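You operate a simulated robot arm through the tools that you are given. There is no shell and no other tool.

The job below is to be done with a simulated robot arm. You get a single attempt, and the scene is never put back.

Task
Soak the red t-shirt and the pink top in the tub, filled to the blue mark.
Fine: the plug goes in the drain; shut the tap. Set down upright: tub plug.

The check looks at the end state, three seconds after you hand in, the way a careful person would. Anything else that was tipped, shoved, dropped, spilled or broken makes it a failure. Flat cloth is picked up by pressing the open fingertips on it (5 to 10 N) and closing them slowly along it; thin cloth reads only 2 to 8 mm in the jaws.

Robot
A 6-joint arm with a two-finger gripper, fixed in place. Base frame: the origin is at the foot of the arm, x ahead of it, y to its left, z up; the work surface is at about z = 670. Units: mm, degrees, N and s.
Its first joint turns from -166.0 to 166.0 degrees. Payload 3.43 kg.
Tool frame: the origin (TCP) lies between the finger pads and is the grasp point; the fingertips stand 20 mm ahead of it; z points along the fingers, y is the line along which they close. Largest opening 190 mm; the body of the gripper starts 248 mm behind the TCP.
Orientation is told as [roll, pitch, yaw] about the base's x, y, z axes, in that order, counted from this pose: with the fingers straight down and closing along the base's y, the tool's x points along the base's -x, its y along +y and its z along -z.

Tools
- The arm moves only by the tool move_arm. Its argument "moves" is a list of rows, each an object of numbers (a shift or turn left out is 0, a gripper value left out holds the last): "tx", "ty", "tz": the shift along the tool's x, y, z in mm; "wx", "wy", "wz": the turn, a rotation vector about the tool's x, y, z in degrees. In form: [{"tx": .., "ty": .., "tz": .., "wx": .., "wy": .., "wz": ..}, ...]. A call has 1 to 20 rows; each row shifts and turns the commanded pose from where the row before left it, along the tool's axes as they then stand. "claw" is the gripper command, from -1 (shut) to 1 (fully open), values between in proportion, set as the call begins (left out, the last holds). Rows are played at 5 a second. More than 50 mm and 8.6 degrees between two rows, or a gripper value outside its range, and nothing of the call is played. Where a pose cannot be reached the arm comes as near as it can. A force on the tool above 50 N (or 10 N above the force at the start of the call, whichever is more), or a blocked arm, ends the call early, and 0.2 s more pass. The fingers move at their own pace (about 153 mm/s each) and stop on an object; they squeeze with about 27 N. The grip force told is the motor's: it shows also when the fingers shut on nothing. Time passes only in rows, and 0.2 s behind the last, so rows that do not move let the fingers close. It gives the time, the measured TCP pose, the force on the tool (base axes), the opening and the grip force at its end, in the units of the frame above (readings bear some noise), with the torque about the TCP (base axes, N m) and any sound that the robot's microphone picked up.
- Cameras (640 x 400 px; columns grow to the right, rows downward): "scene" is fixed at [49.3, -647.8, 1830.7]; the picture's right is [0.38, -0.92, 0.00], its down [-0.64, -0.27, -0.72] and it looks along [0.66, 0.27, -0.70] (base axes); focal length 285 px, centre (320, 200). "wrist" rides on the gripper at [70, -8, -288] in the tool frame; the picture's right is [0.12, 0.99, 0.00], its down [-0.96, 0.11, -0.25] and it looks along [-0.25, 0.03, 0.97] (tool axes); focal length 261 px, centre (320, 200). There is no depth. A picture from a camera that has moved, and an enlarged one, comes with that camera's place and axes in the base frame and with its lens.
- grab_frame(camera): a new picture of that camera. It takes no simulated time.
- raise_lower(by): slides the trunk up (or, below 0, down) by that many mm; the arm rides with it, the base frame stays. It gives what a move gives, with no picture.
- close_up(camera, box): a new picture of the part [left, top, right, bottom] of that camera's present view, enlarged. It takes no simulated time.
- sign_off(): hands the job in; it is judged then, once.

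Places have to be worked out from the pictures, the camera data and where the tool is seen. Open the gripper and draw the arm clear of the work before you hand the job in, unless the task says otherwise.

The tools are called after "Emit:" as name(argument=value, ...) on one line, values as JSON. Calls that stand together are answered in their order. move_arm: Moves the arm, as the interface text tells. Its arguments: {"type":"object","properties":{"moves":{"type":"array","items":{"type":"object","properties":{"tx":{"type":"number"},"ty":{"type":"number"},"tz":{"type":"number"},"wx":{"type":"number"},"wy":{"type":"number"},"wz":{"type":"number"}}}},"claw":{"type":"number"}},"required":["moves"]} The other tools are called the same way: raise_lower (by) slides the trunk up or down; grab_frame (camera) takes a picture; close_up (camera, box) takes an enlarged picture of a part of a camera's view; sign_off () hands the job in.

At the start:

```text
clock: 0.0
position: [612.9, 120.4, 1444.2]
orientation: [0.0, 0.0, 0.2]
wrist_force: [-0.6, 0.3, -1.0]
torque: [0.03, -0.01, -0.02]
gripper_width: 189.6
gripper_force: 0.0
trunk travel left (down, up): [-325.0, 115.0]
```

scene: 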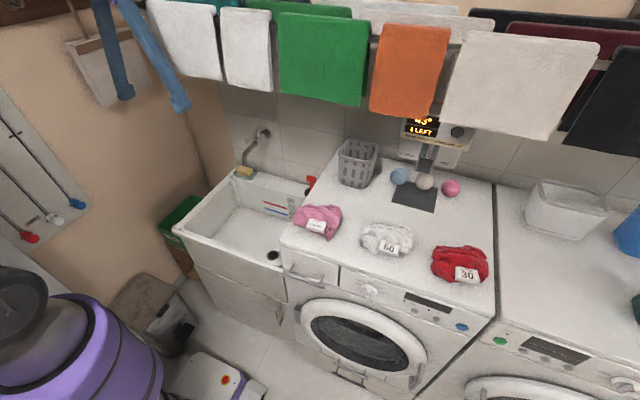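
wrist: 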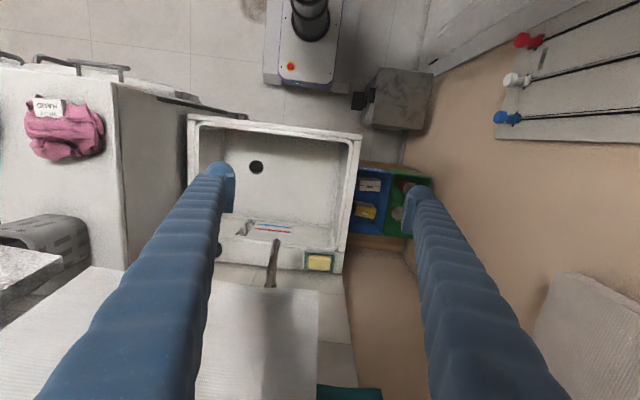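

I start by looking closely at the scene: tub, plug, tap, clothes and the displays.

Emit:
close_up(camera="scene", box=[160, 110, 320, 290])

Emit:
close_up(camera="scene", box=[280, 180, 500, 300])

Emit:
close_up(camera="scene", box=[320, 90, 500, 220])

Emit:
close_up(camera="scene", box=[0, 80, 200, 260])

Emit:
close_up(camera="wrist", box=[180, 100, 450, 300])

```text
2.22 times, centred on (240, 200) of scene
camera zoom: at [49.3, -647.8, 1830.7], right [0.38, -0.92, 0.0], down [-0.64, -0.27, -0.72], along [0.66, 0.27, -0.7], focal length 633 px, centre (498, 200)
```

zoom: 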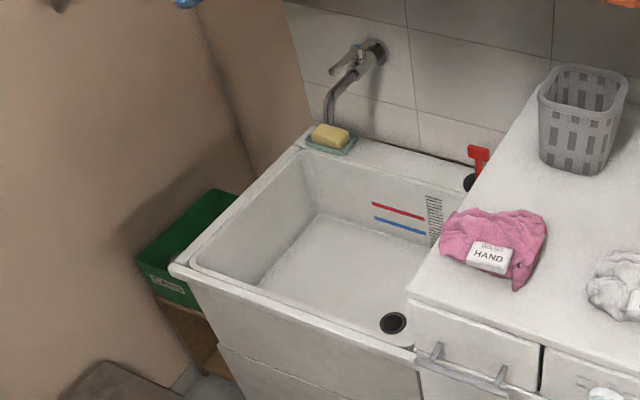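

```text
2.91 times, centred on (390, 240) of scene
camera zoom: at [49.3, -647.8, 1830.7], right [0.38, -0.92, 0.0], down [-0.64, -0.27, -0.72], along [0.66, 0.27, -0.7], focal length 828 px, centre (116, 84)
```

zoom: 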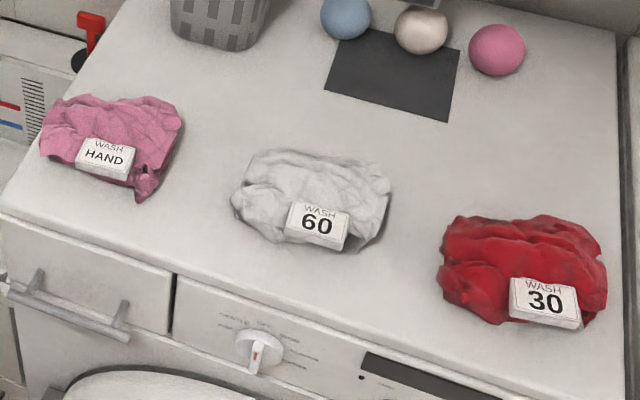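

```text
3.08 times, centred on (410, 155) of scene
camera zoom: at [49.3, -647.8, 1830.7], right [0.38, -0.92, 0.0], down [-0.64, -0.27, -0.72], along [0.66, 0.27, -0.7], focal length 876 px, centre (43, 338)
```

zoom: 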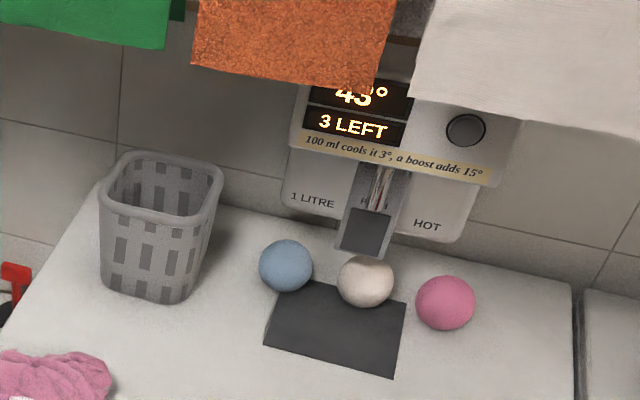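

```text
2.22 times, centred on (100, 170) of scene
camera zoom: at [49.3, -647.8, 1830.7], right [0.38, -0.92, 0.0], down [-0.64, -0.27, -0.72], along [0.66, 0.27, -0.7], focal length 633 px, centre (809, 267)
```

zoom: 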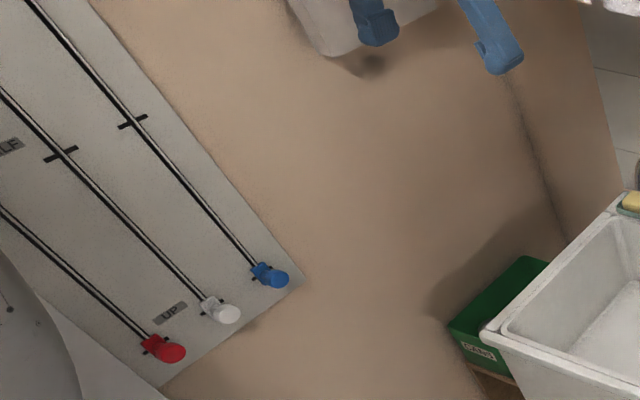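

```text
2.00 times, centred on (315, 200) of wrist
camera zoom: at [542.6, 109.6, 1730.4], right [-0.12, 0.99, 0.0], down [0.96, 0.12, 0.25], along [0.25, 0.03, -0.97], focal length 521 px, centre (330, 200)
```

zoom: 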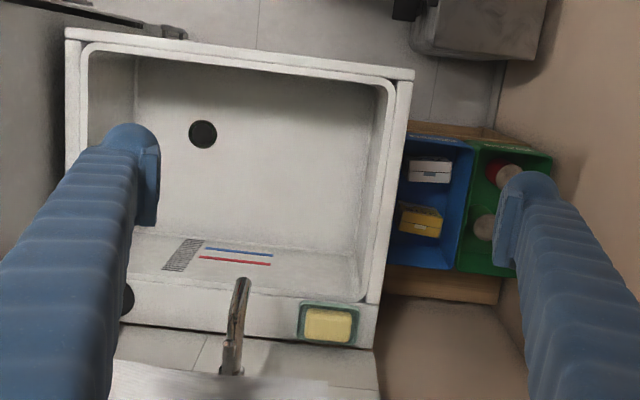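

The tub rim seems to be near z≈870 (x 538–1033, y −308…239), the drain near (711, −132, 657). I zoom more on the tap, plug and scale.

Emit:
close_up(camera="scene", box=[225, 120, 289, 160])

Emit:
close_up(camera="scene", box=[225, 150, 321, 210])

Emit:
close_up(camera="wrist", box=[190, 200, 350, 300])

Emit:
close_up(camera="wrist", box=[0, 40, 160, 140])

Emit:
close_up(camera="scene", box=[390, 100, 486, 160])

```text
10.00 times, centred on (257, 140) of scene
camera zoom: at [49.3, -647.8, 1830.7], right [0.38, -0.92, 0.0], down [-0.64, -0.27, -0.72], along [0.66, 0.27, -0.7], focal length 2848 px, centre (950, 800)
```

zoom: 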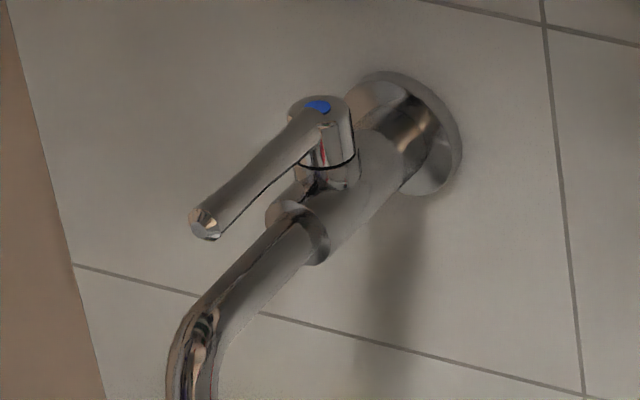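

```text
6.67 times, centred on (273, 180) of scene
camera zoom: at [49.3, -647.8, 1830.7], right [0.38, -0.92, 0.0], down [-0.64, -0.27, -0.72], along [0.66, 0.27, -0.7], focal length 1899 px, centre (633, 333)
```

zoom: 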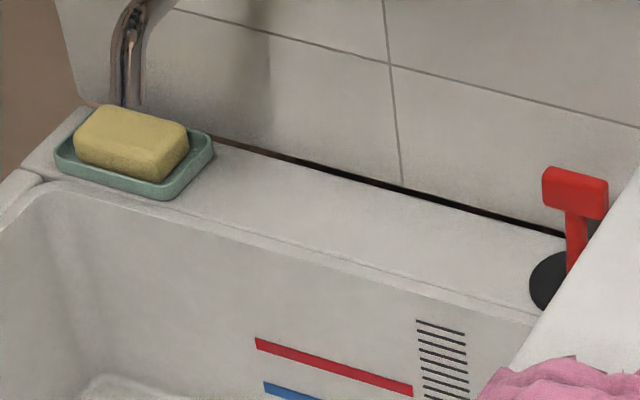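

```text
4.00 times, centred on (270, 250) of wrist
camera zoom: at [542.6, 109.6, 1730.4], right [-0.12, 0.99, 0.0], down [0.96, 0.12, 0.25], along [0.25, 0.03, -0.97], focal length 1043 px, centre (520, 0)
```

zoom: 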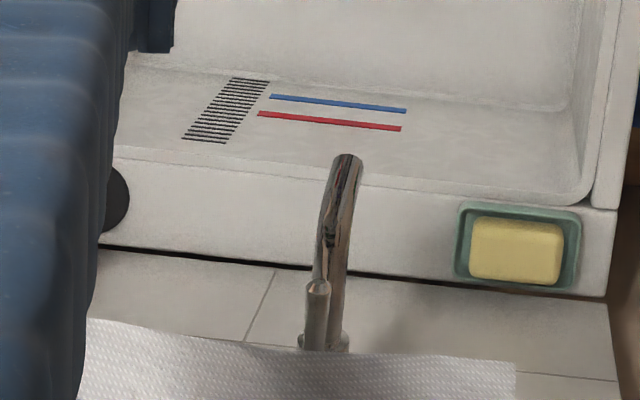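

```text
4.00 times, centred on (80, 90) of wrist
camera zoom: at [542.6, 109.6, 1730.4], right [-0.12, 0.99, 0.0], down [0.96, 0.12, 0.25], along [0.25, 0.03, -0.97], focal length 1043 px, centre (1280, 640)
```

zoom: 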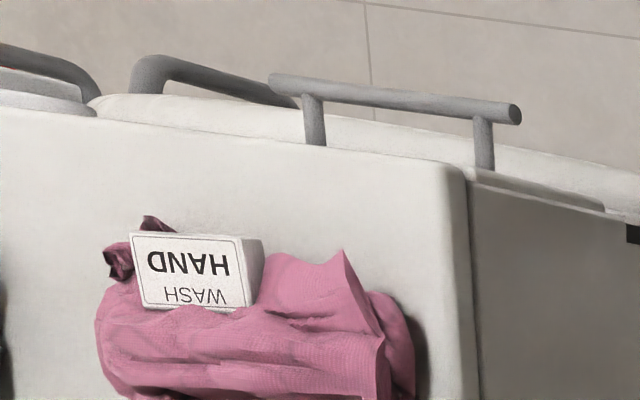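

```text
6.67 times, centred on (438, 130) of scene
camera zoom: at [49.3, -647.8, 1830.7], right [0.38, -0.92, 0.0], down [-0.64, -0.27, -0.72], along [0.66, 0.27, -0.7], focal length 1899 px, centre (-467, 667)
```

zoom: 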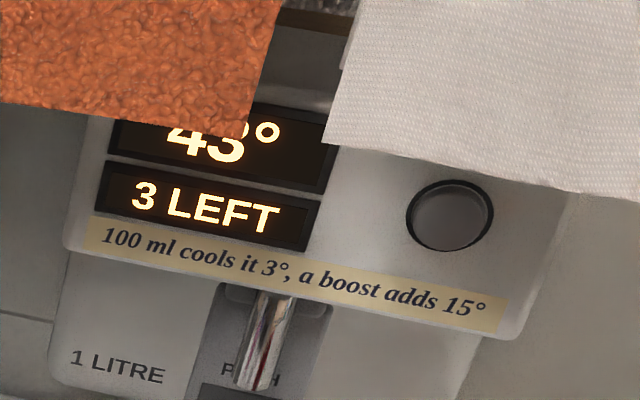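

The tap lever tip is near (882, 31, 1161), a plug with a red T-handle stands on the back-right ledge near (981, −219), and towels hang from about z=1518 at x≥680. I'll lower the tool and tilt it forward to stay under the towels and view the plug and tap with the wrist camera.

Emit:
move_arm(moves=[{"tz": 40}, {"tz": 40}, {"tz": 40}, {"tz": 40}, {"tz": 40}, {"tz": 40}, {"tz": 20}, {"wy": -8}, {"wy": -8}, {"wy": -8}, {"wy": -8}, {"wy": -8}], claw=0)

Emit:
grab_frame(camera="wrist")

Emit:
grab_frame(camera="scene")

```text
clock: 2.6
position: [600.2, 93.6, 1176.3]
orientation: [-0.7, -28.6, -6.2]
wrist_force: [1.6, -0.5, 0.1]
torque: [0.02, 0.36, 0.04]
gripper_width: 95.0
gripper_force: 0.1
out of reach, approached as far as the arm can: row 11, 12
trunk travel left (down, up): [-325.0, 115.0]
```

```text
taken
camera wrist: at [401.8, 108.9, 1394.9], right [0.01, 1.0, -0.07], down [0.73, 0.04, 0.68], along [0.68, -0.05, -0.73], focal length 261 px, centre (320, 200)
```

wrist: 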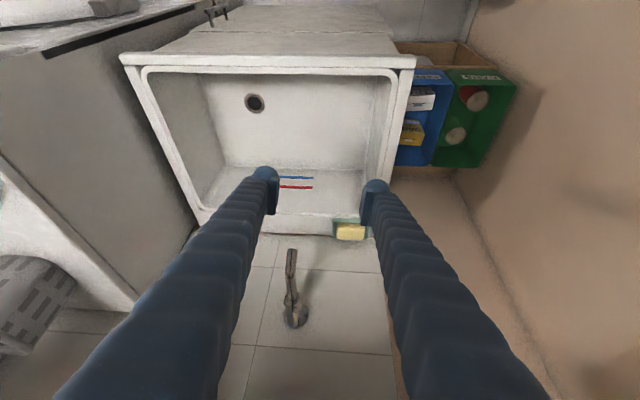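

```text
taken
```

scene: 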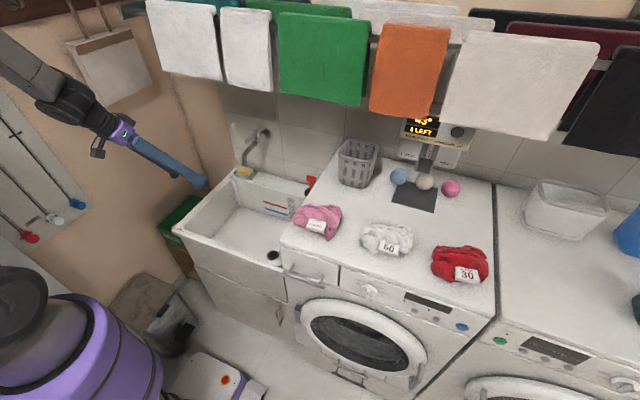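

The arm couldn't tilt further that close in. I move the tool forward a bit so that the 40° tilt becomes reachable, and check how the pose responds.

Emit:
move_arm(moves=[{"tx": -38, "tz": 32}, {"tx": -38, "tz": 32}, {}])

```text
clock: 3.4
position: [708.3, 91.0, 1163.9]
orientation: [-3.4, -30.0, 0.2]
wrist_force: [1.1, -1.0, -0.4]
torque: [0.01, -0.05, 0.01]
gripper_width: 94.9
gripper_force: 0.0
trunk travel left (down, up): [-325.0, 115.0]
```

Now I fix the small roll, tilt to 40°, and move toward (800, −100, 1100) to look at the plug.

Emit:
move_arm(moves=[{"wx": -1.7, "wy": -5}, {"wx": -1.7, "wy": -5}, {"tx": -5.9, "ty": -38.2, "tz": 21.6}, {"tx": -5.9, "ty": -38.2, "tz": 21.6}, {"tx": -5.9, "ty": -38.2, "tz": 21.6}, {"tx": -5.9, "ty": -38.2, "tz": 21.6}, {"tx": -5.9, "ty": -38.2, "tz": 21.6}, {}])

Emit:
grab_frame(camera="wrist")

Emit:
grab_frame(camera="scene")

```text
clock: 5.2
position: [795.4, -64.7, 1128.8]
orientation: [-5.6, -36.2, 0.8]
wrist_force: [-0.6, 1.0, 0.1]
torque: [-0.09, -0.07, -0.04]
gripper_width: 94.8
gripper_force: 0.1
out of reach, approached as far as the arm can: row 1, 2, 5, 6, 7
trunk travel left (down, up): [-325.0, 115.0]
```

```text
taken
camera wrist: at [569.2, -49.9, 1318.9], right [-0.05, 0.99, -0.15], down [0.64, 0.15, 0.76], along [0.77, -0.06, -0.64], focal length 261 px, centre (320, 200)
```

wrist: 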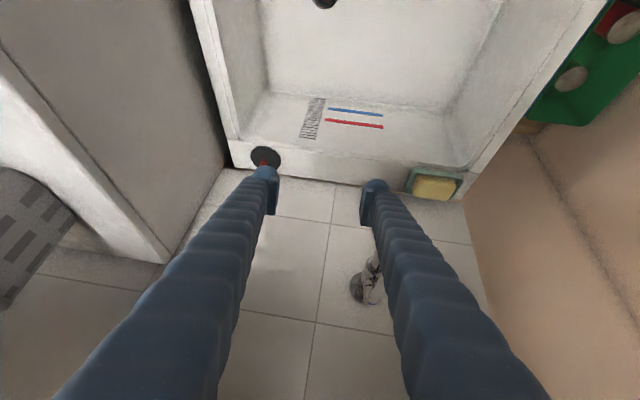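

```text
taken
```

scene: 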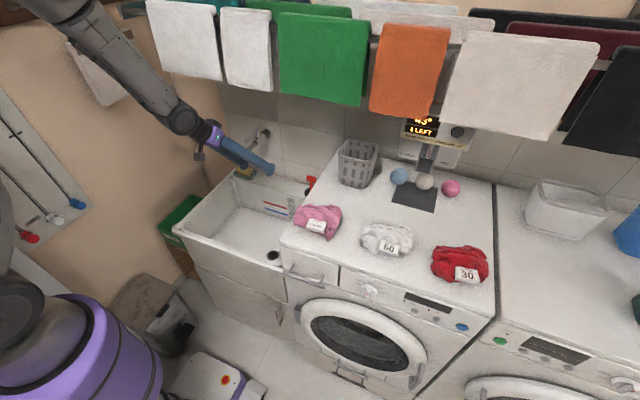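

Some tilts were out of reach; a lower trunk should flatten the forearm and allow more tilt. I first shift away from the spout (toward −y), then lower the trunk.

Emit:
move_arm(moves=[{"ty": -30}, {"ty": -30}, {}])

Emit:
raise_lower(by=-120)

Emit:
grab_frame(camera="wrist")

Emit:
grab_frame(camera="scene")

```text
clock: 6.0
position: [790.3, -68.8, 1129.8]
orientation: [-5.6, -36.0, 0.7]
wrist_force: [-0.7, -0.1, -0.1]
torque: [0.1, -0.03, 0.07]
gripper_width: 95.4
gripper_force: 0.0
out of reach, approached as far as the arm can: row 1, 2
trunk travel left (down, up): [-325.0, 115.0]
```

```text
clock: 7.5
position: [791.1, -68.7, 1008.3]
orientation: [-5.6, -36.0, 0.7]
wrist_force: [1.2, -0.3, -0.6]
torque: [0.0, 0.02, 0.0]
gripper_width: 95.1
gripper_force: 0.0
trunk travel left (down, up): [-205.0, 235.0]
```

```text
taken
camera wrist: at [564.9, -52.0, 1199.6], right [-0.05, 0.99, -0.15], down [0.64, 0.15, 0.76], along [0.77, -0.06, -0.64], focal length 261 px, centre (320, 200)
```

wrist: 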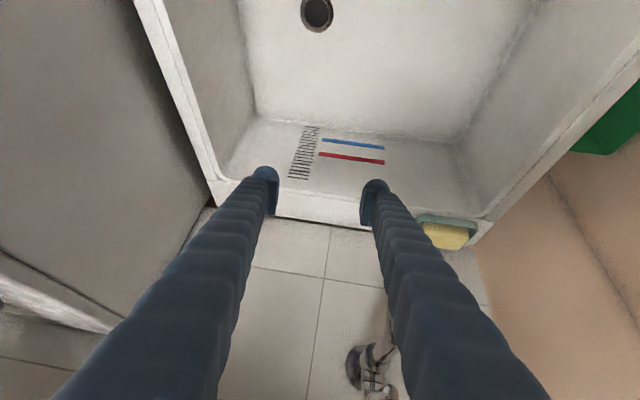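

```text
taken
```

scene: 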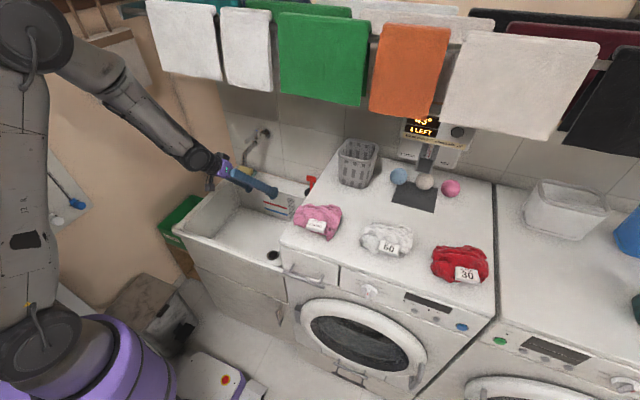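

The tool is near the wrist's singular direction (parallel to the forearm). I'll turn the tool steeper, then lower the trunk further so the forearm lies flatter.

Emit:
move_arm(moves=[{"wy": 6}, {"wy": 6}, {"wy": 6}, {"tz": -20}, {}])

Emit:
raise_lower(by=-100)

Emit:
grab_frame(camera="scene")

```text
clock: 8.7
position: [787.8, -92.6, 1032.3]
orientation: [-9.0, -31.4, 0.2]
wrist_force: [0.4, 0.8, -0.5]
torque: [-0.02, -0.04, -0.03]
gripper_width: 95.1
gripper_force: 0.0
out of reach, approached as far as the arm can: row 1, 2, 3
trunk travel left (down, up): [-205.0, 235.0]
```

```text
clock: 10.0
position: [786.8, -93.4, 933.0]
orientation: [-9.0, -31.5, 0.2]
wrist_force: [0.5, -0.3, 0.5]
torque: [-0.02, 0.0, -0.03]
gripper_width: 95.1
gripper_force: 0.1
trunk travel left (down, up): [-105.0, 335.0]
```

```text
taken
```

scene: 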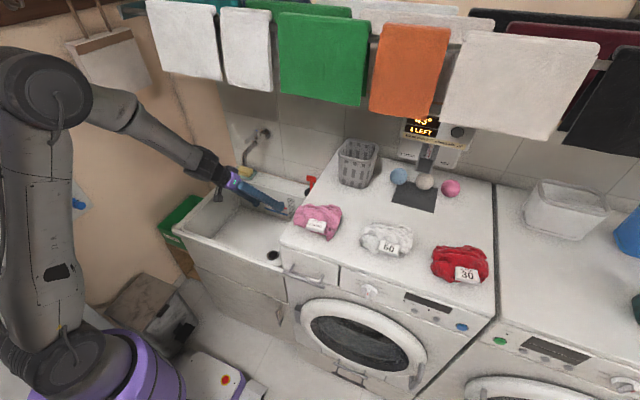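

The forearm still lines up with the tool. I try again to steepen the pitch and remove the roll in small steps.

Emit:
move_arm(moves=[{"wy": 3}, {"wy": 3}, {"wy": 3, "wx": -1}, {"wy": 3, "wx": -2}, {"wy": 2, "wx": -2}, {"wx": -2}, {"wx": -2}, {}, {}])

```text
clock: 12.0
position: [789.7, -112.5, 934.7]
orientation: [-3.2, -23.8, -1.3]
wrist_force: [-0.3, 0.0, -1.1]
torque: [0.02, -0.01, -0.02]
gripper_width: 94.9
gripper_force: 0.1
out of reach, approached as far as the arm can: row 1, 2, 3, 4
trunk travel left (down, up): [-105.0, 335.0]
```

Pose is recovering. I raise the TCP 90 mm and then lower the trunk the last 105 mm.

Emit:
move_arm(moves=[{"tx": -15, "tz": -30}, {"tx": -15, "tz": -30}, {"tx": -12, "tz": -30}, {}])

Emit:
raise_lower(by=-105)

Emit:
grab_frame(camera="scene")

Emit:
grab_frame(camera="wrist")

```text
clock: 13.0
position: [792.0, -109.3, 1035.4]
orientation: [-3.2, -23.7, -1.4]
wrist_force: [0.0, -0.3, 0.3]
torque: [0.0, -0.02, -0.06]
gripper_width: 94.9
gripper_force: 0.0
trunk travel left (down, up): [-105.0, 335.0]
```

```text
clock: 14.4
position: [791.5, -108.1, 929.7]
orientation: [-3.2, -23.7, -1.4]
wrist_force: [0.9, -0.9, 0.4]
torque: [-0.06, -0.01, 0.0]
gripper_width: 95.1
gripper_force: 0.0
trunk travel left (down, up): [0.0, 440.0]
```

```text
taken
```

scene: 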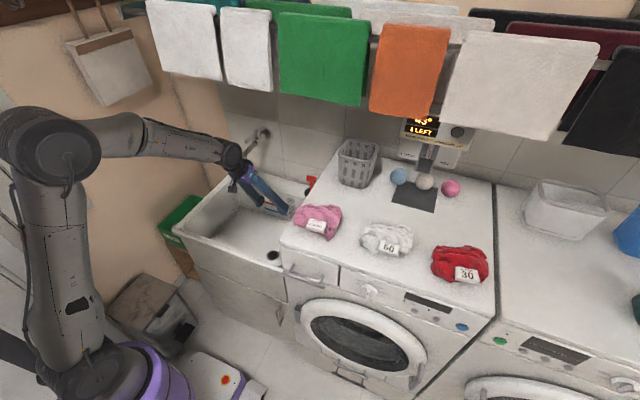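

```text
taken
camera wrist: at [611.9, -97.7, 1164.0], right [-0.06, 0.99, -0.1], down [0.79, 0.11, 0.61], along [0.62, -0.04, -0.79], focal length 261 px, centre (320, 200)
```

wrist: 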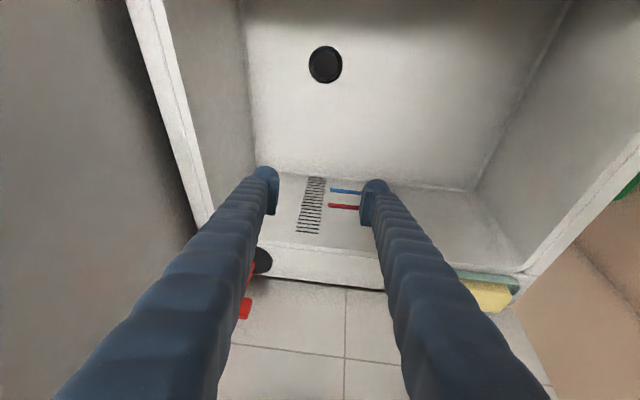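

The forearm is now flat. I straighten roll/yaw, tilt to 30°, and shift to y≈−219, z≈1010 to see the plug between the fingers.

Emit:
move_arm(moves=[{"wx": -1.9, "wy": -3.2, "wz": -0.7}, {"wx": -1.8, "wy": -3.1, "wz": -0.6}, {"tx": -16, "tz": -14}, {"tx": -17, "ty": -27, "tz": -14}, {"tx": -17, "ty": -27, "tz": -14}, {"tx": -16, "ty": -28, "tz": -12}, {"ty": -28}, {}])

Emit:
grab_frame(camera="wrist")

Emit:
grab_frame(camera="scene")

```text
clock: 16.2
position: [822.1, -217.8, 1009.7]
orientation: [-0.2, -30.1, 0.2]
wrist_force: [0.3, -0.6, 0.6]
torque: [0.06, 0.01, 0.02]
gripper_width: 94.9
gripper_force: 0.1
trunk travel left (down, up): [0.0, 440.0]
```

```text
taken
camera wrist: at [617.1, -227.9, 1222.3], right [-0.11, 0.99, -0.06], down [0.71, 0.12, 0.7], along [0.7, 0.03, -0.72], focal length 261 px, centre (320, 200)
```

wrist: 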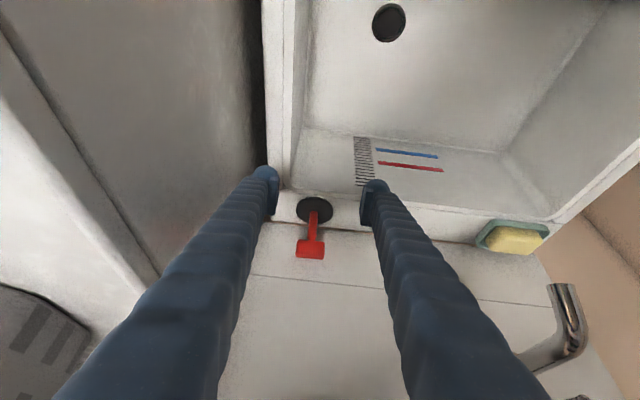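

```text
taken
```

scene: 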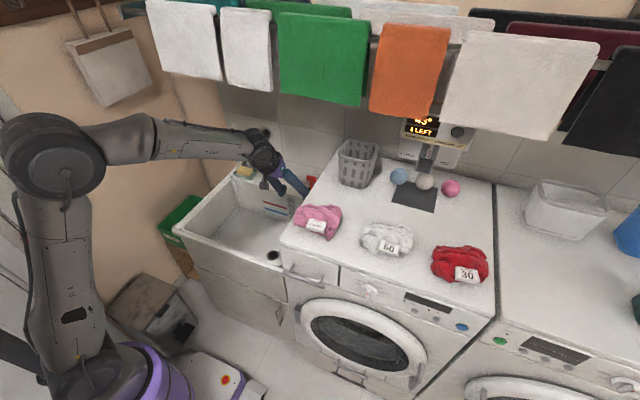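

The plug is now in view between the fingers. I zoom to locate it precisely.

Emit:
close_up(camera="wrist", box=[240, 160, 400, 260])

Emit:
close_up(camera="scene", box=[230, 120, 358, 200])

Emit:
close_up(camera="wrist", box=[340, 0, 468, 80])

```text
4.00 times, centred on (320, 210) of wrist
camera zoom: at [617.1, -227.9, 1222.3], right [-0.11, 0.99, -0.06], down [0.71, 0.12, 0.7], along [0.7, 0.03, -0.72], focal length 1043 px, centre (320, 160)
```

zoom: 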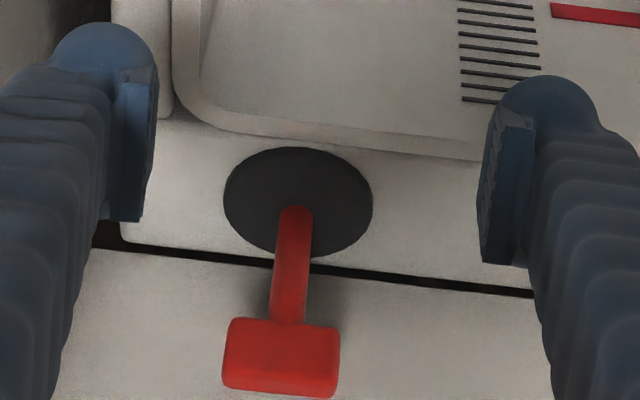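

```text
5.00 times, centred on (294, 160) of scene
camera zoom: at [49.3, -647.8, 1830.7], right [0.38, -0.92, 0.0], down [-0.64, -0.27, -0.72], along [0.66, 0.27, -0.7], focal length 1424 px, centre (450, 400)
```

zoom: 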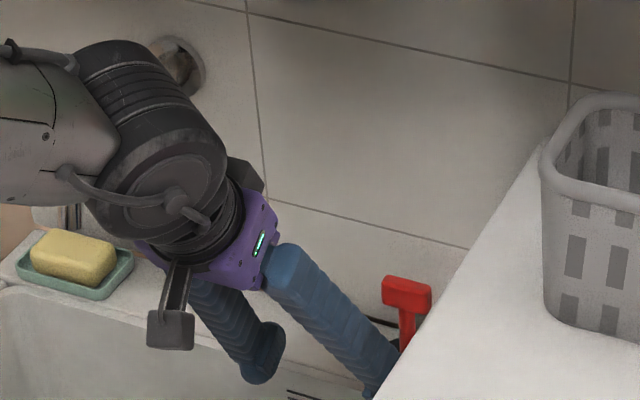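

```text
5.00 times, centred on (404, 40) of wrist
camera zoom: at [617.1, -227.9, 1222.3], right [-0.11, 0.99, -0.06], down [0.71, 0.12, 0.7], along [0.7, 0.03, -0.72], focal length 1303 px, centre (-100, 1000)
```

zoom: 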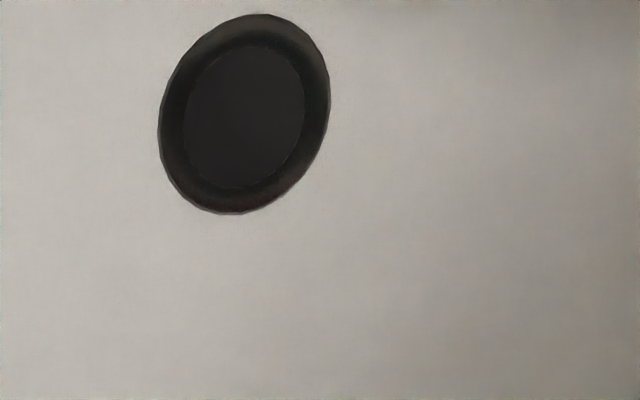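

Plug: disc about 72 mm across at (983, −221, ~875), T-bar about 47 mm long along y at z≈966. I raise the trunk a bit for reach, set pitch −15°, and go to a pre-grasp at (940, −221, 1000).

Emit:
raise_lower(by=60)

Emit:
move_arm(moves=[{"wy": 5}, {"wy": 5}, {"wy": 5}, {"tx": -32, "ty": -1, "tz": 32.7}, {"tx": -32, "ty": -1, "tz": 32.7}, {"tx": -32, "ty": -1, "tz": 32.7}, {}, {}])

Emit:
close_up(camera="wrist", box=[240, 160, 400, 260])

Emit:
grab_frame(camera="scene")

```text
clock: 17.2
position: [822.9, -217.3, 1068.3]
orientation: [-0.1, -29.9, 0.2]
wrist_force: [0.1, 0.0, -0.2]
torque: [-0.01, 0.0, 0.03]
gripper_width: 94.9
gripper_force: 0.1
trunk travel left (down, up): [-60.0, 380.0]
```

```text
clock: 19.0
position: [939.7, -221.0, 1000.2]
orientation: [-0.2, -15.1, 0.1]
wrist_force: [-1.0, 0.0, 0.1]
torque: [-0.03, -0.07, 0.01]
gripper_width: 95.1
gripper_force: 0.0
trunk travel left (down, up): [-60.0, 380.0]
```

```text
4.00 times, centred on (320, 210) of wrist
camera zoom: at [797.6, -230.0, 1259.2], right [-0.12, 0.99, -0.03], down [0.86, 0.12, 0.49], along [0.49, 0.03, -0.87], focal length 1043 px, centre (320, 160)
```

zoom: 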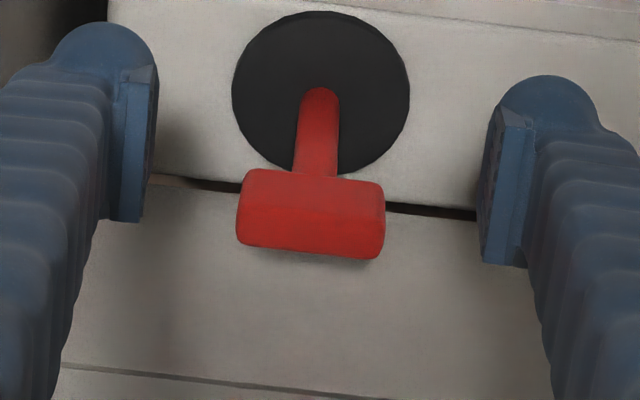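

```text
taken
```

scene: 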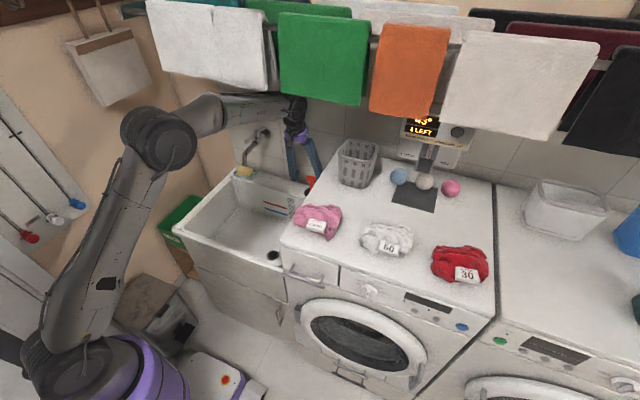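

Something about the left white towels looks different, so I check that area before proceeding.

Emit:
close_up(camera="scene", box=[120, 0, 376, 160])

Emit:
close_up(camera="scene", box=[250, 100, 410, 200])

```text
2.50 times, centred on (248, 80) of scene
camera zoom: at [49.3, -647.8, 1830.7], right [0.38, -0.92, 0.0], down [-0.64, -0.27, -0.72], along [0.66, 0.27, -0.7], focal length 712 px, centre (500, 500)
```

zoom: 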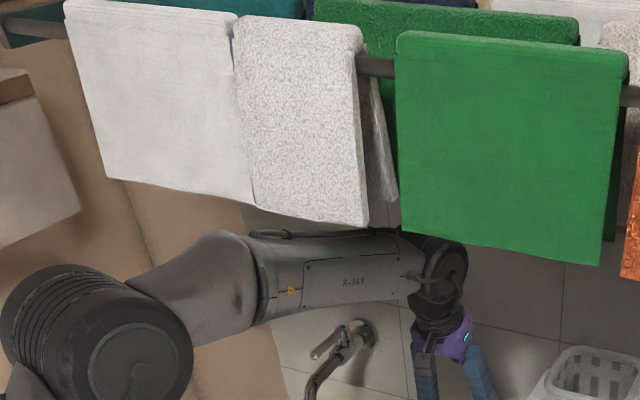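

```text
4.00 times, centred on (330, 150) of scene
camera zoom: at [49.3, -647.8, 1830.7], right [0.38, -0.92, 0.0], down [-0.64, -0.27, -0.72], along [0.66, 0.27, -0.7], focal length 1139 px, centre (280, 400)
```

zoom: 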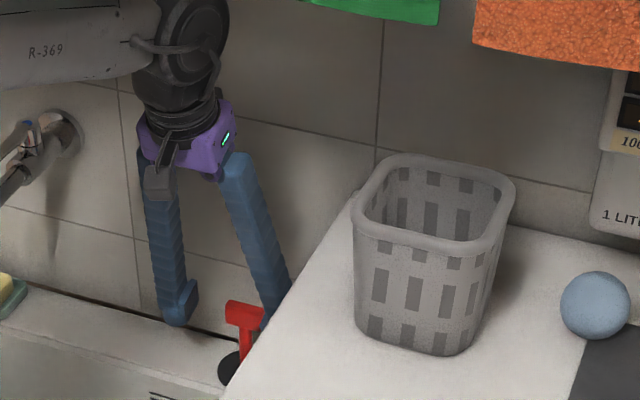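

The towels are unchanged and clear of the arm. Refined bar centre: (983.5, −221, 966); I move onto it with the fingers straddling it along y.

Emit:
move_arm(moves=[{"tx": -11, "tz": 15.4}, {"tx": -11, "tz": 15.4}, {"tx": -11, "tz": 15.4}, {}])

Emit:
close_up(camera="wrist", box=[240, 120, 400, 220])

```text
clock: 20.0
position: [985.6, -220.7, 964.7]
orientation: [-0.2, -15.1, 0.3]
wrist_force: [0.5, -0.3, -0.3]
torque: [-0.02, 0.04, 0.03]
gripper_width: 95.1
gripper_force: 0.2
trunk travel left (down, up): [-60.0, 380.0]
```

```text
4.00 times, centred on (320, 170) of wrist
camera zoom: at [842.9, -230.2, 1223.3], right [-0.12, 0.99, -0.03], down [0.86, 0.12, 0.49], along [0.49, 0.03, -0.87], focal length 1043 px, centre (320, 320)
```

zoom: 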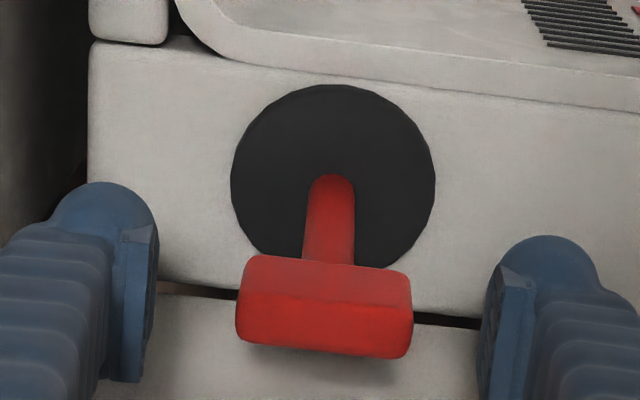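

The bar is right at the TCP. I close gently, then fully.

Emit:
move_arm(moves=[{}, {}, {}], claw=-0.42)

Emit:
move_arm(moves=[{}, {}, {}], claw=-1)

Emit:
close_up(camera="wrist", box=[240, 120, 400, 220])

```text
clock: 20.8
position: [985.2, -220.5, 964.7]
orientation: [-0.1, -15.0, 0.2]
wrist_force: [-1.2, 0.1, -0.7]
torque: [-0.02, 0.01, -0.01]
gripper_width: 55.3
gripper_force: 0.0
trunk travel left (down, up): [-60.0, 380.0]
```

```text
clock: 21.6
position: [984.3, -218.9, 965.4]
orientation: [-0.2, -15.0, 0.3]
wrist_force: [-1.0, 2.0, 0.3]
torque: [0.04, 0.04, -0.03]
gripper_width: 46.6
gripper_force: 27.0
trunk travel left (down, up): [-60.0, 380.0]
```

```text
4.00 times, centred on (320, 170) of wrist
camera zoom: at [842.6, -229.9, 1223.7], right [-0.12, 0.99, -0.03], down [0.86, 0.12, 0.49], along [0.49, 0.03, -0.87], focal length 1043 px, centre (320, 320)
```

zoom: 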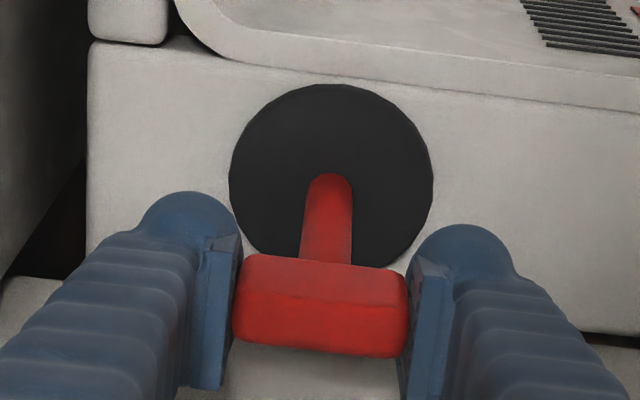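

Gripped at 46.6 mm. I lift straight up about 45 mm, then draw back over the tub.

Emit:
move_arm(moves=[{"tx": -4, "tz": -14.5}, {"tx": -4, "tz": -14.5}, {"tx": -4, "tz": -14.5}, {"tx": 29, "tz": -7.8}, {"tx": 29, "tz": -7.8}, {"tx": 29, "tz": -7.8}, {"tx": 29, "tz": -7.8}, {}])

Emit:
grab_frame(camera="wrist")

Emit:
grab_frame(camera="scene")

```text
clock: 23.4
position: [866.5, -220.9, 1006.8]
orientation: [-0.2, -15.0, 0.2]
wrist_force: [0.4, 0.3, -1.2]
torque: [-0.06, -0.03, 0.01]
gripper_width: 47.0
gripper_force: 27.2
trunk travel left (down, up): [-60.0, 380.0]
```

```text
taken
camera wrist: at [723.6, -230.6, 1266.3], right [-0.12, 0.99, -0.03], down [0.86, 0.12, 0.49], along [0.49, 0.03, -0.87], focal length 261 px, centre (320, 200)
```

wrist: 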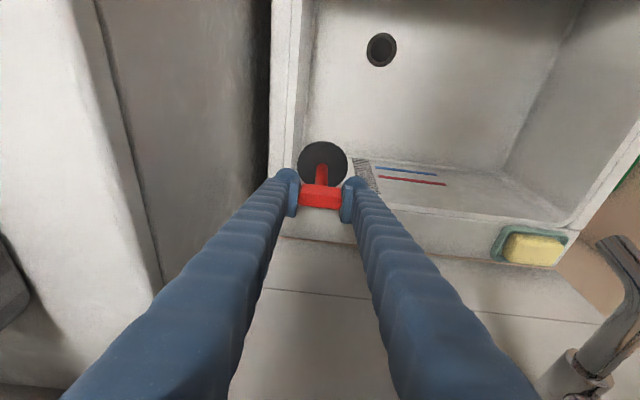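

```text
taken
```

scene: 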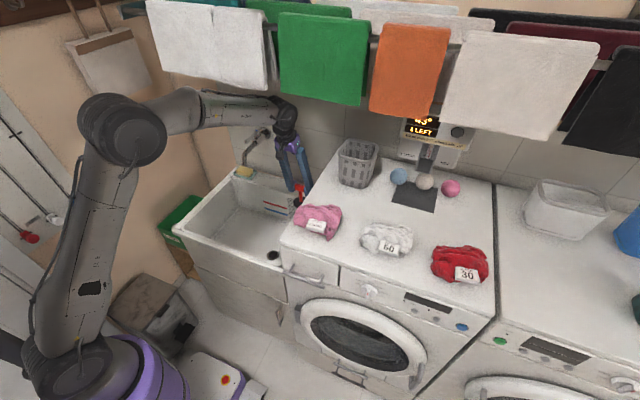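

I check the hanging towels again, as one looks shifted compared with the start.

Emit:
close_up(camera="scene", box=[120, 0, 376, 160])

```text
2.50 times, centred on (248, 80) of scene
camera zoom: at [49.3, -647.8, 1830.7], right [0.38, -0.92, 0.0], down [-0.64, -0.27, -0.72], along [0.66, 0.27, -0.7], focal length 712 px, centre (500, 500)
```

zoom: 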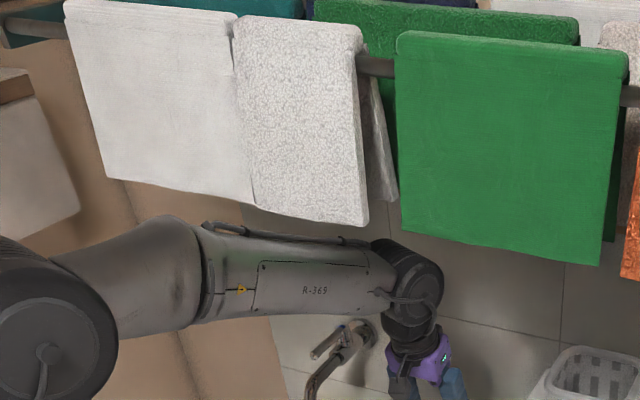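

The forearm probably brushed a towel's bottom edge; I'll keep it lower from now on. I carry the plug to above the drain (711, −132) and then lower the trunk by 60.

Emit:
move_arm(moves=[{"tx": 30, "ty": 17.8, "tz": -8}, {"tx": 30, "ty": 17.8, "tz": -8}, {"tx": 30, "ty": 17.8, "tz": -8}, {"tx": 30, "ty": 17.8, "tz": -8}, {"tx": 30, "ty": 17.8, "tz": -8}, {}])

Emit:
raise_lower(by=-60)

Emit:
grab_frame(camera="wrist")

Emit:
grab_frame(camera="scene")

```text
clock: 24.8
position: [707.1, -133.4, 1008.0]
orientation: [-0.2, -15.1, 0.2]
wrist_force: [-0.7, 0.2, -0.7]
torque: [-0.06, -0.03, -0.04]
gripper_width: 46.6
gripper_force: 27.1
trunk travel left (down, up): [-60.0, 380.0]
```

```text
clock: 25.8
position: [707.5, -133.8, 946.5]
orientation: [-0.2, -15.1, 0.2]
wrist_force: [-0.2, -0.2, -1.8]
torque: [0.03, 0.0, 0.01]
gripper_width: 47.4
gripper_force: 27.4
trunk travel left (down, up): [0.0, 440.0]
```

```text
taken
camera wrist: at [564.6, -142.9, 1205.9], right [-0.12, 0.99, -0.03], down [0.86, 0.12, 0.49], along [0.49, 0.03, -0.87], focal length 261 px, centre (320, 200)
```

wrist: 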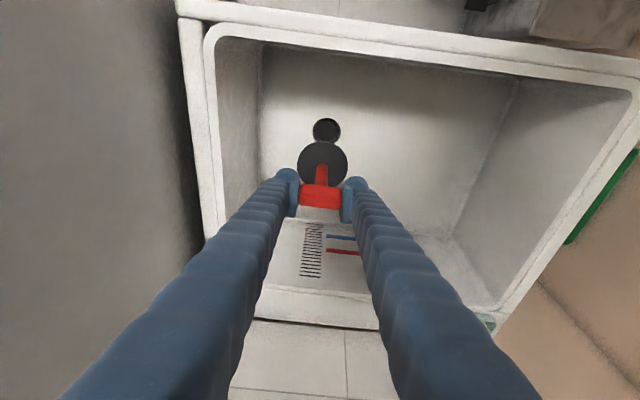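

```text
taken
```

scene: 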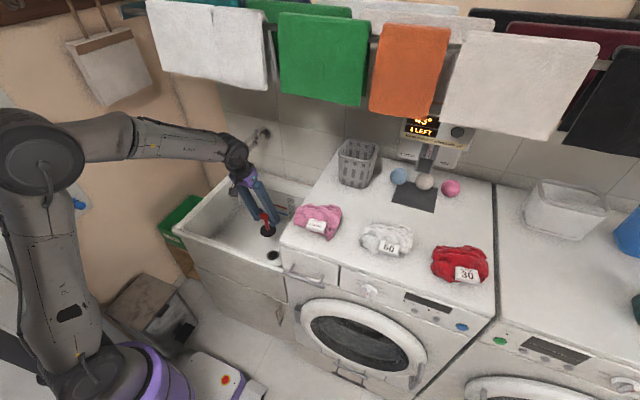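

Three views agree on the drain centre near (706, −128, ~665). I zoom to check the plug against the drain.

Emit:
close_up(camera="wrist", box=[256, 100, 384, 180])

Emit:
close_up(camera="scene", box=[200, 180, 328, 280])

```text
5.00 times, centred on (320, 140) of wrist
camera zoom: at [564.6, -142.9, 1205.9], right [-0.12, 0.99, -0.03], down [0.86, 0.12, 0.49], along [0.49, 0.03, -0.87], focal length 1303 px, centre (320, 500)
```

zoom: 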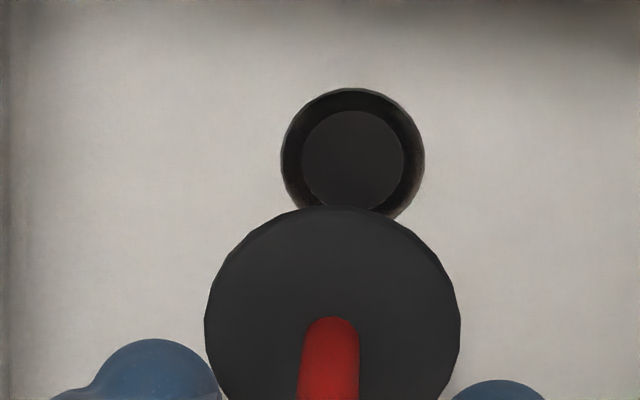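

```text
4.00 times, centred on (264, 230) of scene
camera zoom: at [49.3, -647.8, 1830.7], right [0.38, -0.92, 0.0], down [-0.64, -0.27, -0.72], along [0.66, 0.27, -0.7], focal length 1139 px, centre (544, 80)
```

zoom: 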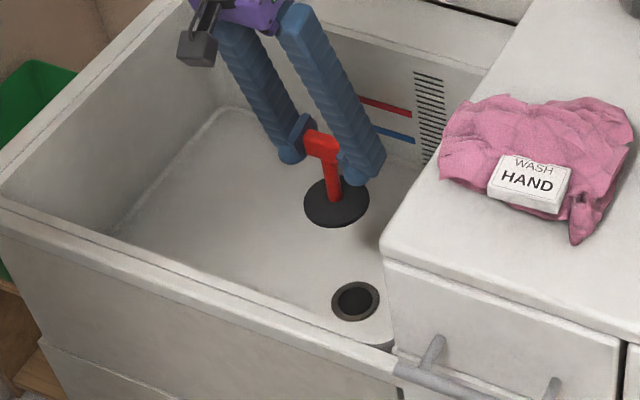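

Plug disc sits ~5 mm short of the drain in y. I correct y and descend to about z=800.

Emit:
move_arm(moves=[{"tx": 7.5, "ty": 1.2, "tz": 28.2}, {"tx": 7.5, "ty": 1.2, "tz": 28.2}, {"tx": 7.6, "ty": 1.2, "tz": 28.2}, {"tx": 7.6, "ty": 1.2, "tz": 28.2}, {"tx": 7.6, "tz": 28.2}, {}])

Emit:
close_up(camera="wrist", box=[256, 100, 384, 180])

Emit:
close_up(camera="scene", box=[200, 180, 328, 280])

```text
clock: 27.2
position: [708.5, -130.4, 800.3]
orientation: [-0.1, -15.1, 0.2]
wrist_force: [0.0, -0.7, -1.0]
torque: [0.06, 0.02, 0.03]
gripper_width: 46.8
gripper_force: 27.1
trunk travel left (down, up): [0.0, 440.0]
```

```text
5.00 times, centred on (320, 140) of wrist
camera zoom: at [565.8, -138.8, 1060.0], right [-0.12, 0.99, -0.03], down [0.86, 0.12, 0.49], along [0.49, 0.03, -0.87], focal length 1303 px, centre (320, 500)
```

zoom: 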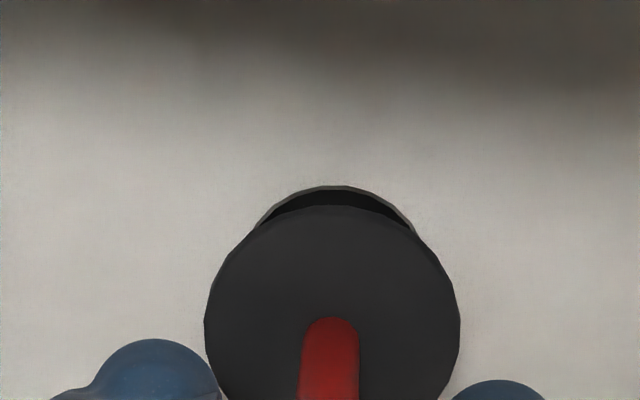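

```text
4.00 times, centred on (264, 230) of scene
camera zoom: at [49.3, -647.8, 1830.7], right [0.38, -0.92, 0.0], down [-0.64, -0.27, -0.72], along [0.66, 0.27, -0.7], focal length 1139 px, centre (544, 80)
```

zoom: 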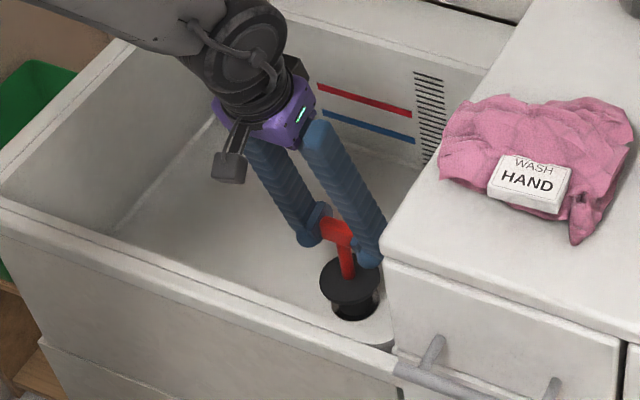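

Aligned within 1–2 mm. I descend slowly and watch the force.

Emit:
move_arm(moves=[{"tx": 2.6, "tz": 9.7}, {"tx": 2.6, "tz": 9.7}, {"tx": 1.3, "tz": 4.8}, {"tx": 1.3, "tz": 4.8}, {}])

Emit:
close_up(camera="scene", box=[240, 220, 304, 270])

Emit:
close_up(camera="wrist", box=[256, 110, 384, 190])

```text
clock: 28.4
position: [708.0, -129.5, 770.1]
orientation: [-0.2, -15.2, 0.3]
wrist_force: [-0.5, -0.6, -2.6]
torque: [0.01, -0.01, 0.02]
gripper_width: 47.0
gripper_force: 27.0
trunk travel left (down, up): [0.0, 440.0]
```

```text
8.00 times, centred on (272, 245) of scene
camera zoom: at [49.3, -647.8, 1830.7], right [0.38, -0.92, 0.0], down [-0.64, -0.27, -0.72], along [0.66, 0.27, -0.7], focal length 2278 px, centre (704, -160)
```

zoom: 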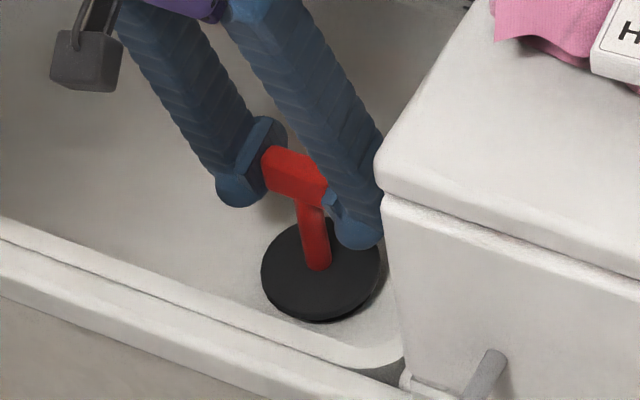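

```text
5.00 times, centred on (320, 150) of wrist
camera zoom: at [565.2, -138.6, 1030.0], right [-0.12, 0.99, -0.03], down [0.86, 0.12, 0.49], along [0.49, 0.03, -0.87], focal length 1303 px, centre (320, 450)
```

zoom: 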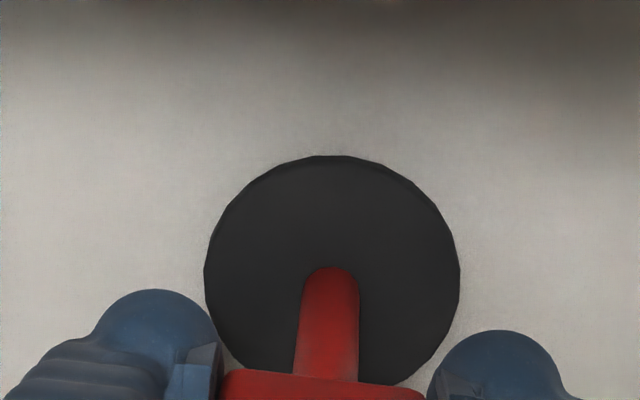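

The disc hides the drain; continuing down in small steps.

Emit:
move_arm(moves=[{"tx": 0.8, "tz": 2.9}, {"tx": 0.8, "tz": 2.9}, {"tx": 0.8, "tz": 2.9}, {}])

```text
clock: 29.4
position: [707.9, -128.8, 760.8]
orientation: [-0.2, -15.0, 0.2]
wrist_force: [0.2, 1.0, -2.2]
torque: [0.0, -0.04, 0.0]
gripper_width: 46.9
gripper_force: 27.1
trunk travel left (down, up): [0.0, 440.0]
```

Emit:
move_arm(moves=[{"tx": 0.5, "tz": 1.9}, {"tx": 0.5, "tz": 1.9}, {"tx": 0.5, "tz": 1.9}, {}])

Emit:
close_up(camera="scene", box=[240, 220, 304, 270])

```text
clock: 30.4
position: [708.1, -128.6, 754.8]
orientation: [-0.2, -15.1, 0.2]
wrist_force: [0.0, 0.3, -1.8]
torque: [0.0, 0.02, 0.0]
gripper_width: 47.0
gripper_force: 27.3
trunk travel left (down, up): [0.0, 440.0]
```

```text
8.00 times, centred on (272, 245) of scene
camera zoom: at [49.3, -647.8, 1830.7], right [0.38, -0.92, 0.0], down [-0.64, -0.27, -0.72], along [0.66, 0.27, -0.7], focal length 2278 px, centre (704, -160)
```

zoom: 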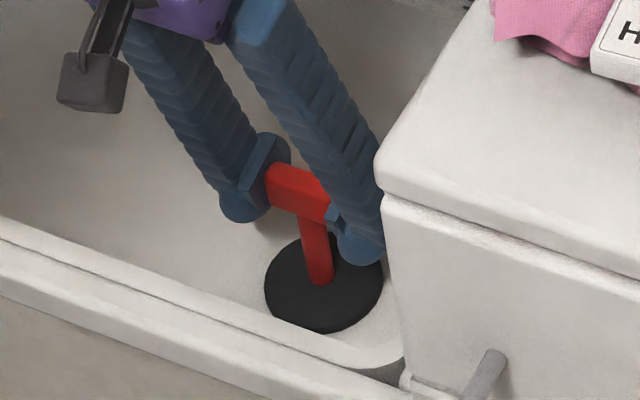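

No contact yet; continuing down.

Emit:
move_arm(moves=[{"tx": 0.5, "tz": 1.9}, {"tx": 0.5, "tz": 1.9}, {"tx": 0.5, "tz": 1.9}, {}])

```text
clock: 31.4
position: [708.2, -128.8, 752.3]
orientation: [-0.3, -15.4, 0.2]
wrist_force: [-4.4, 3.8, 47.7]
torque: [0.08, -0.02, 0.0]
gripper_width: 47.5
gripper_force: 27.1
trunk travel left (down, up): [0.0, 440.0]
```

Firm contact (about 48 N) at TCP z≈752. I look at the seat of the plug.

Emit:
close_up(camera="scene", box=[240, 220, 304, 270])

Emit:
close_up(camera="wrist", box=[256, 110, 384, 190])

```text
8.00 times, centred on (272, 245) of scene
camera zoom: at [49.3, -647.8, 1830.7], right [0.38, -0.92, 0.0], down [-0.64, -0.27, -0.72], along [0.66, 0.27, -0.7], focal length 2278 px, centre (704, -160)
```

zoom: 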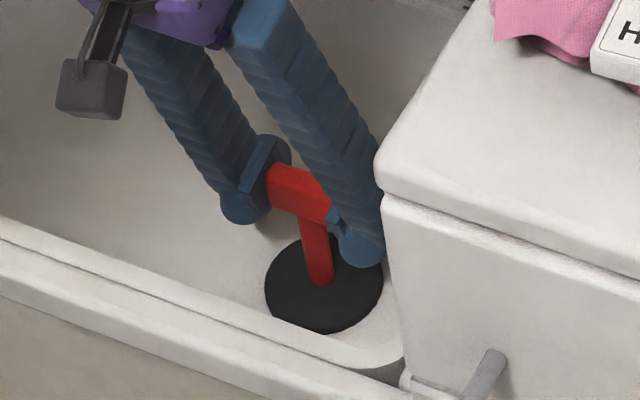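

```text
5.00 times, centred on (320, 150) of wrist
camera zoom: at [563.9, -138.1, 1011.4], right [-0.12, 0.99, -0.04], down [0.86, 0.12, 0.49], along [0.49, 0.03, -0.87], focal length 1303 px, centre (320, 450)
```

zoom: 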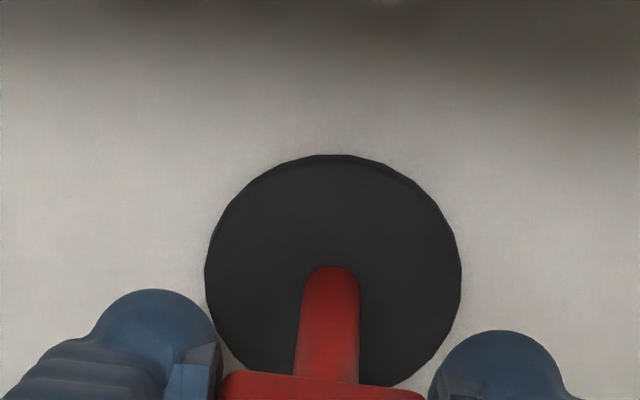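

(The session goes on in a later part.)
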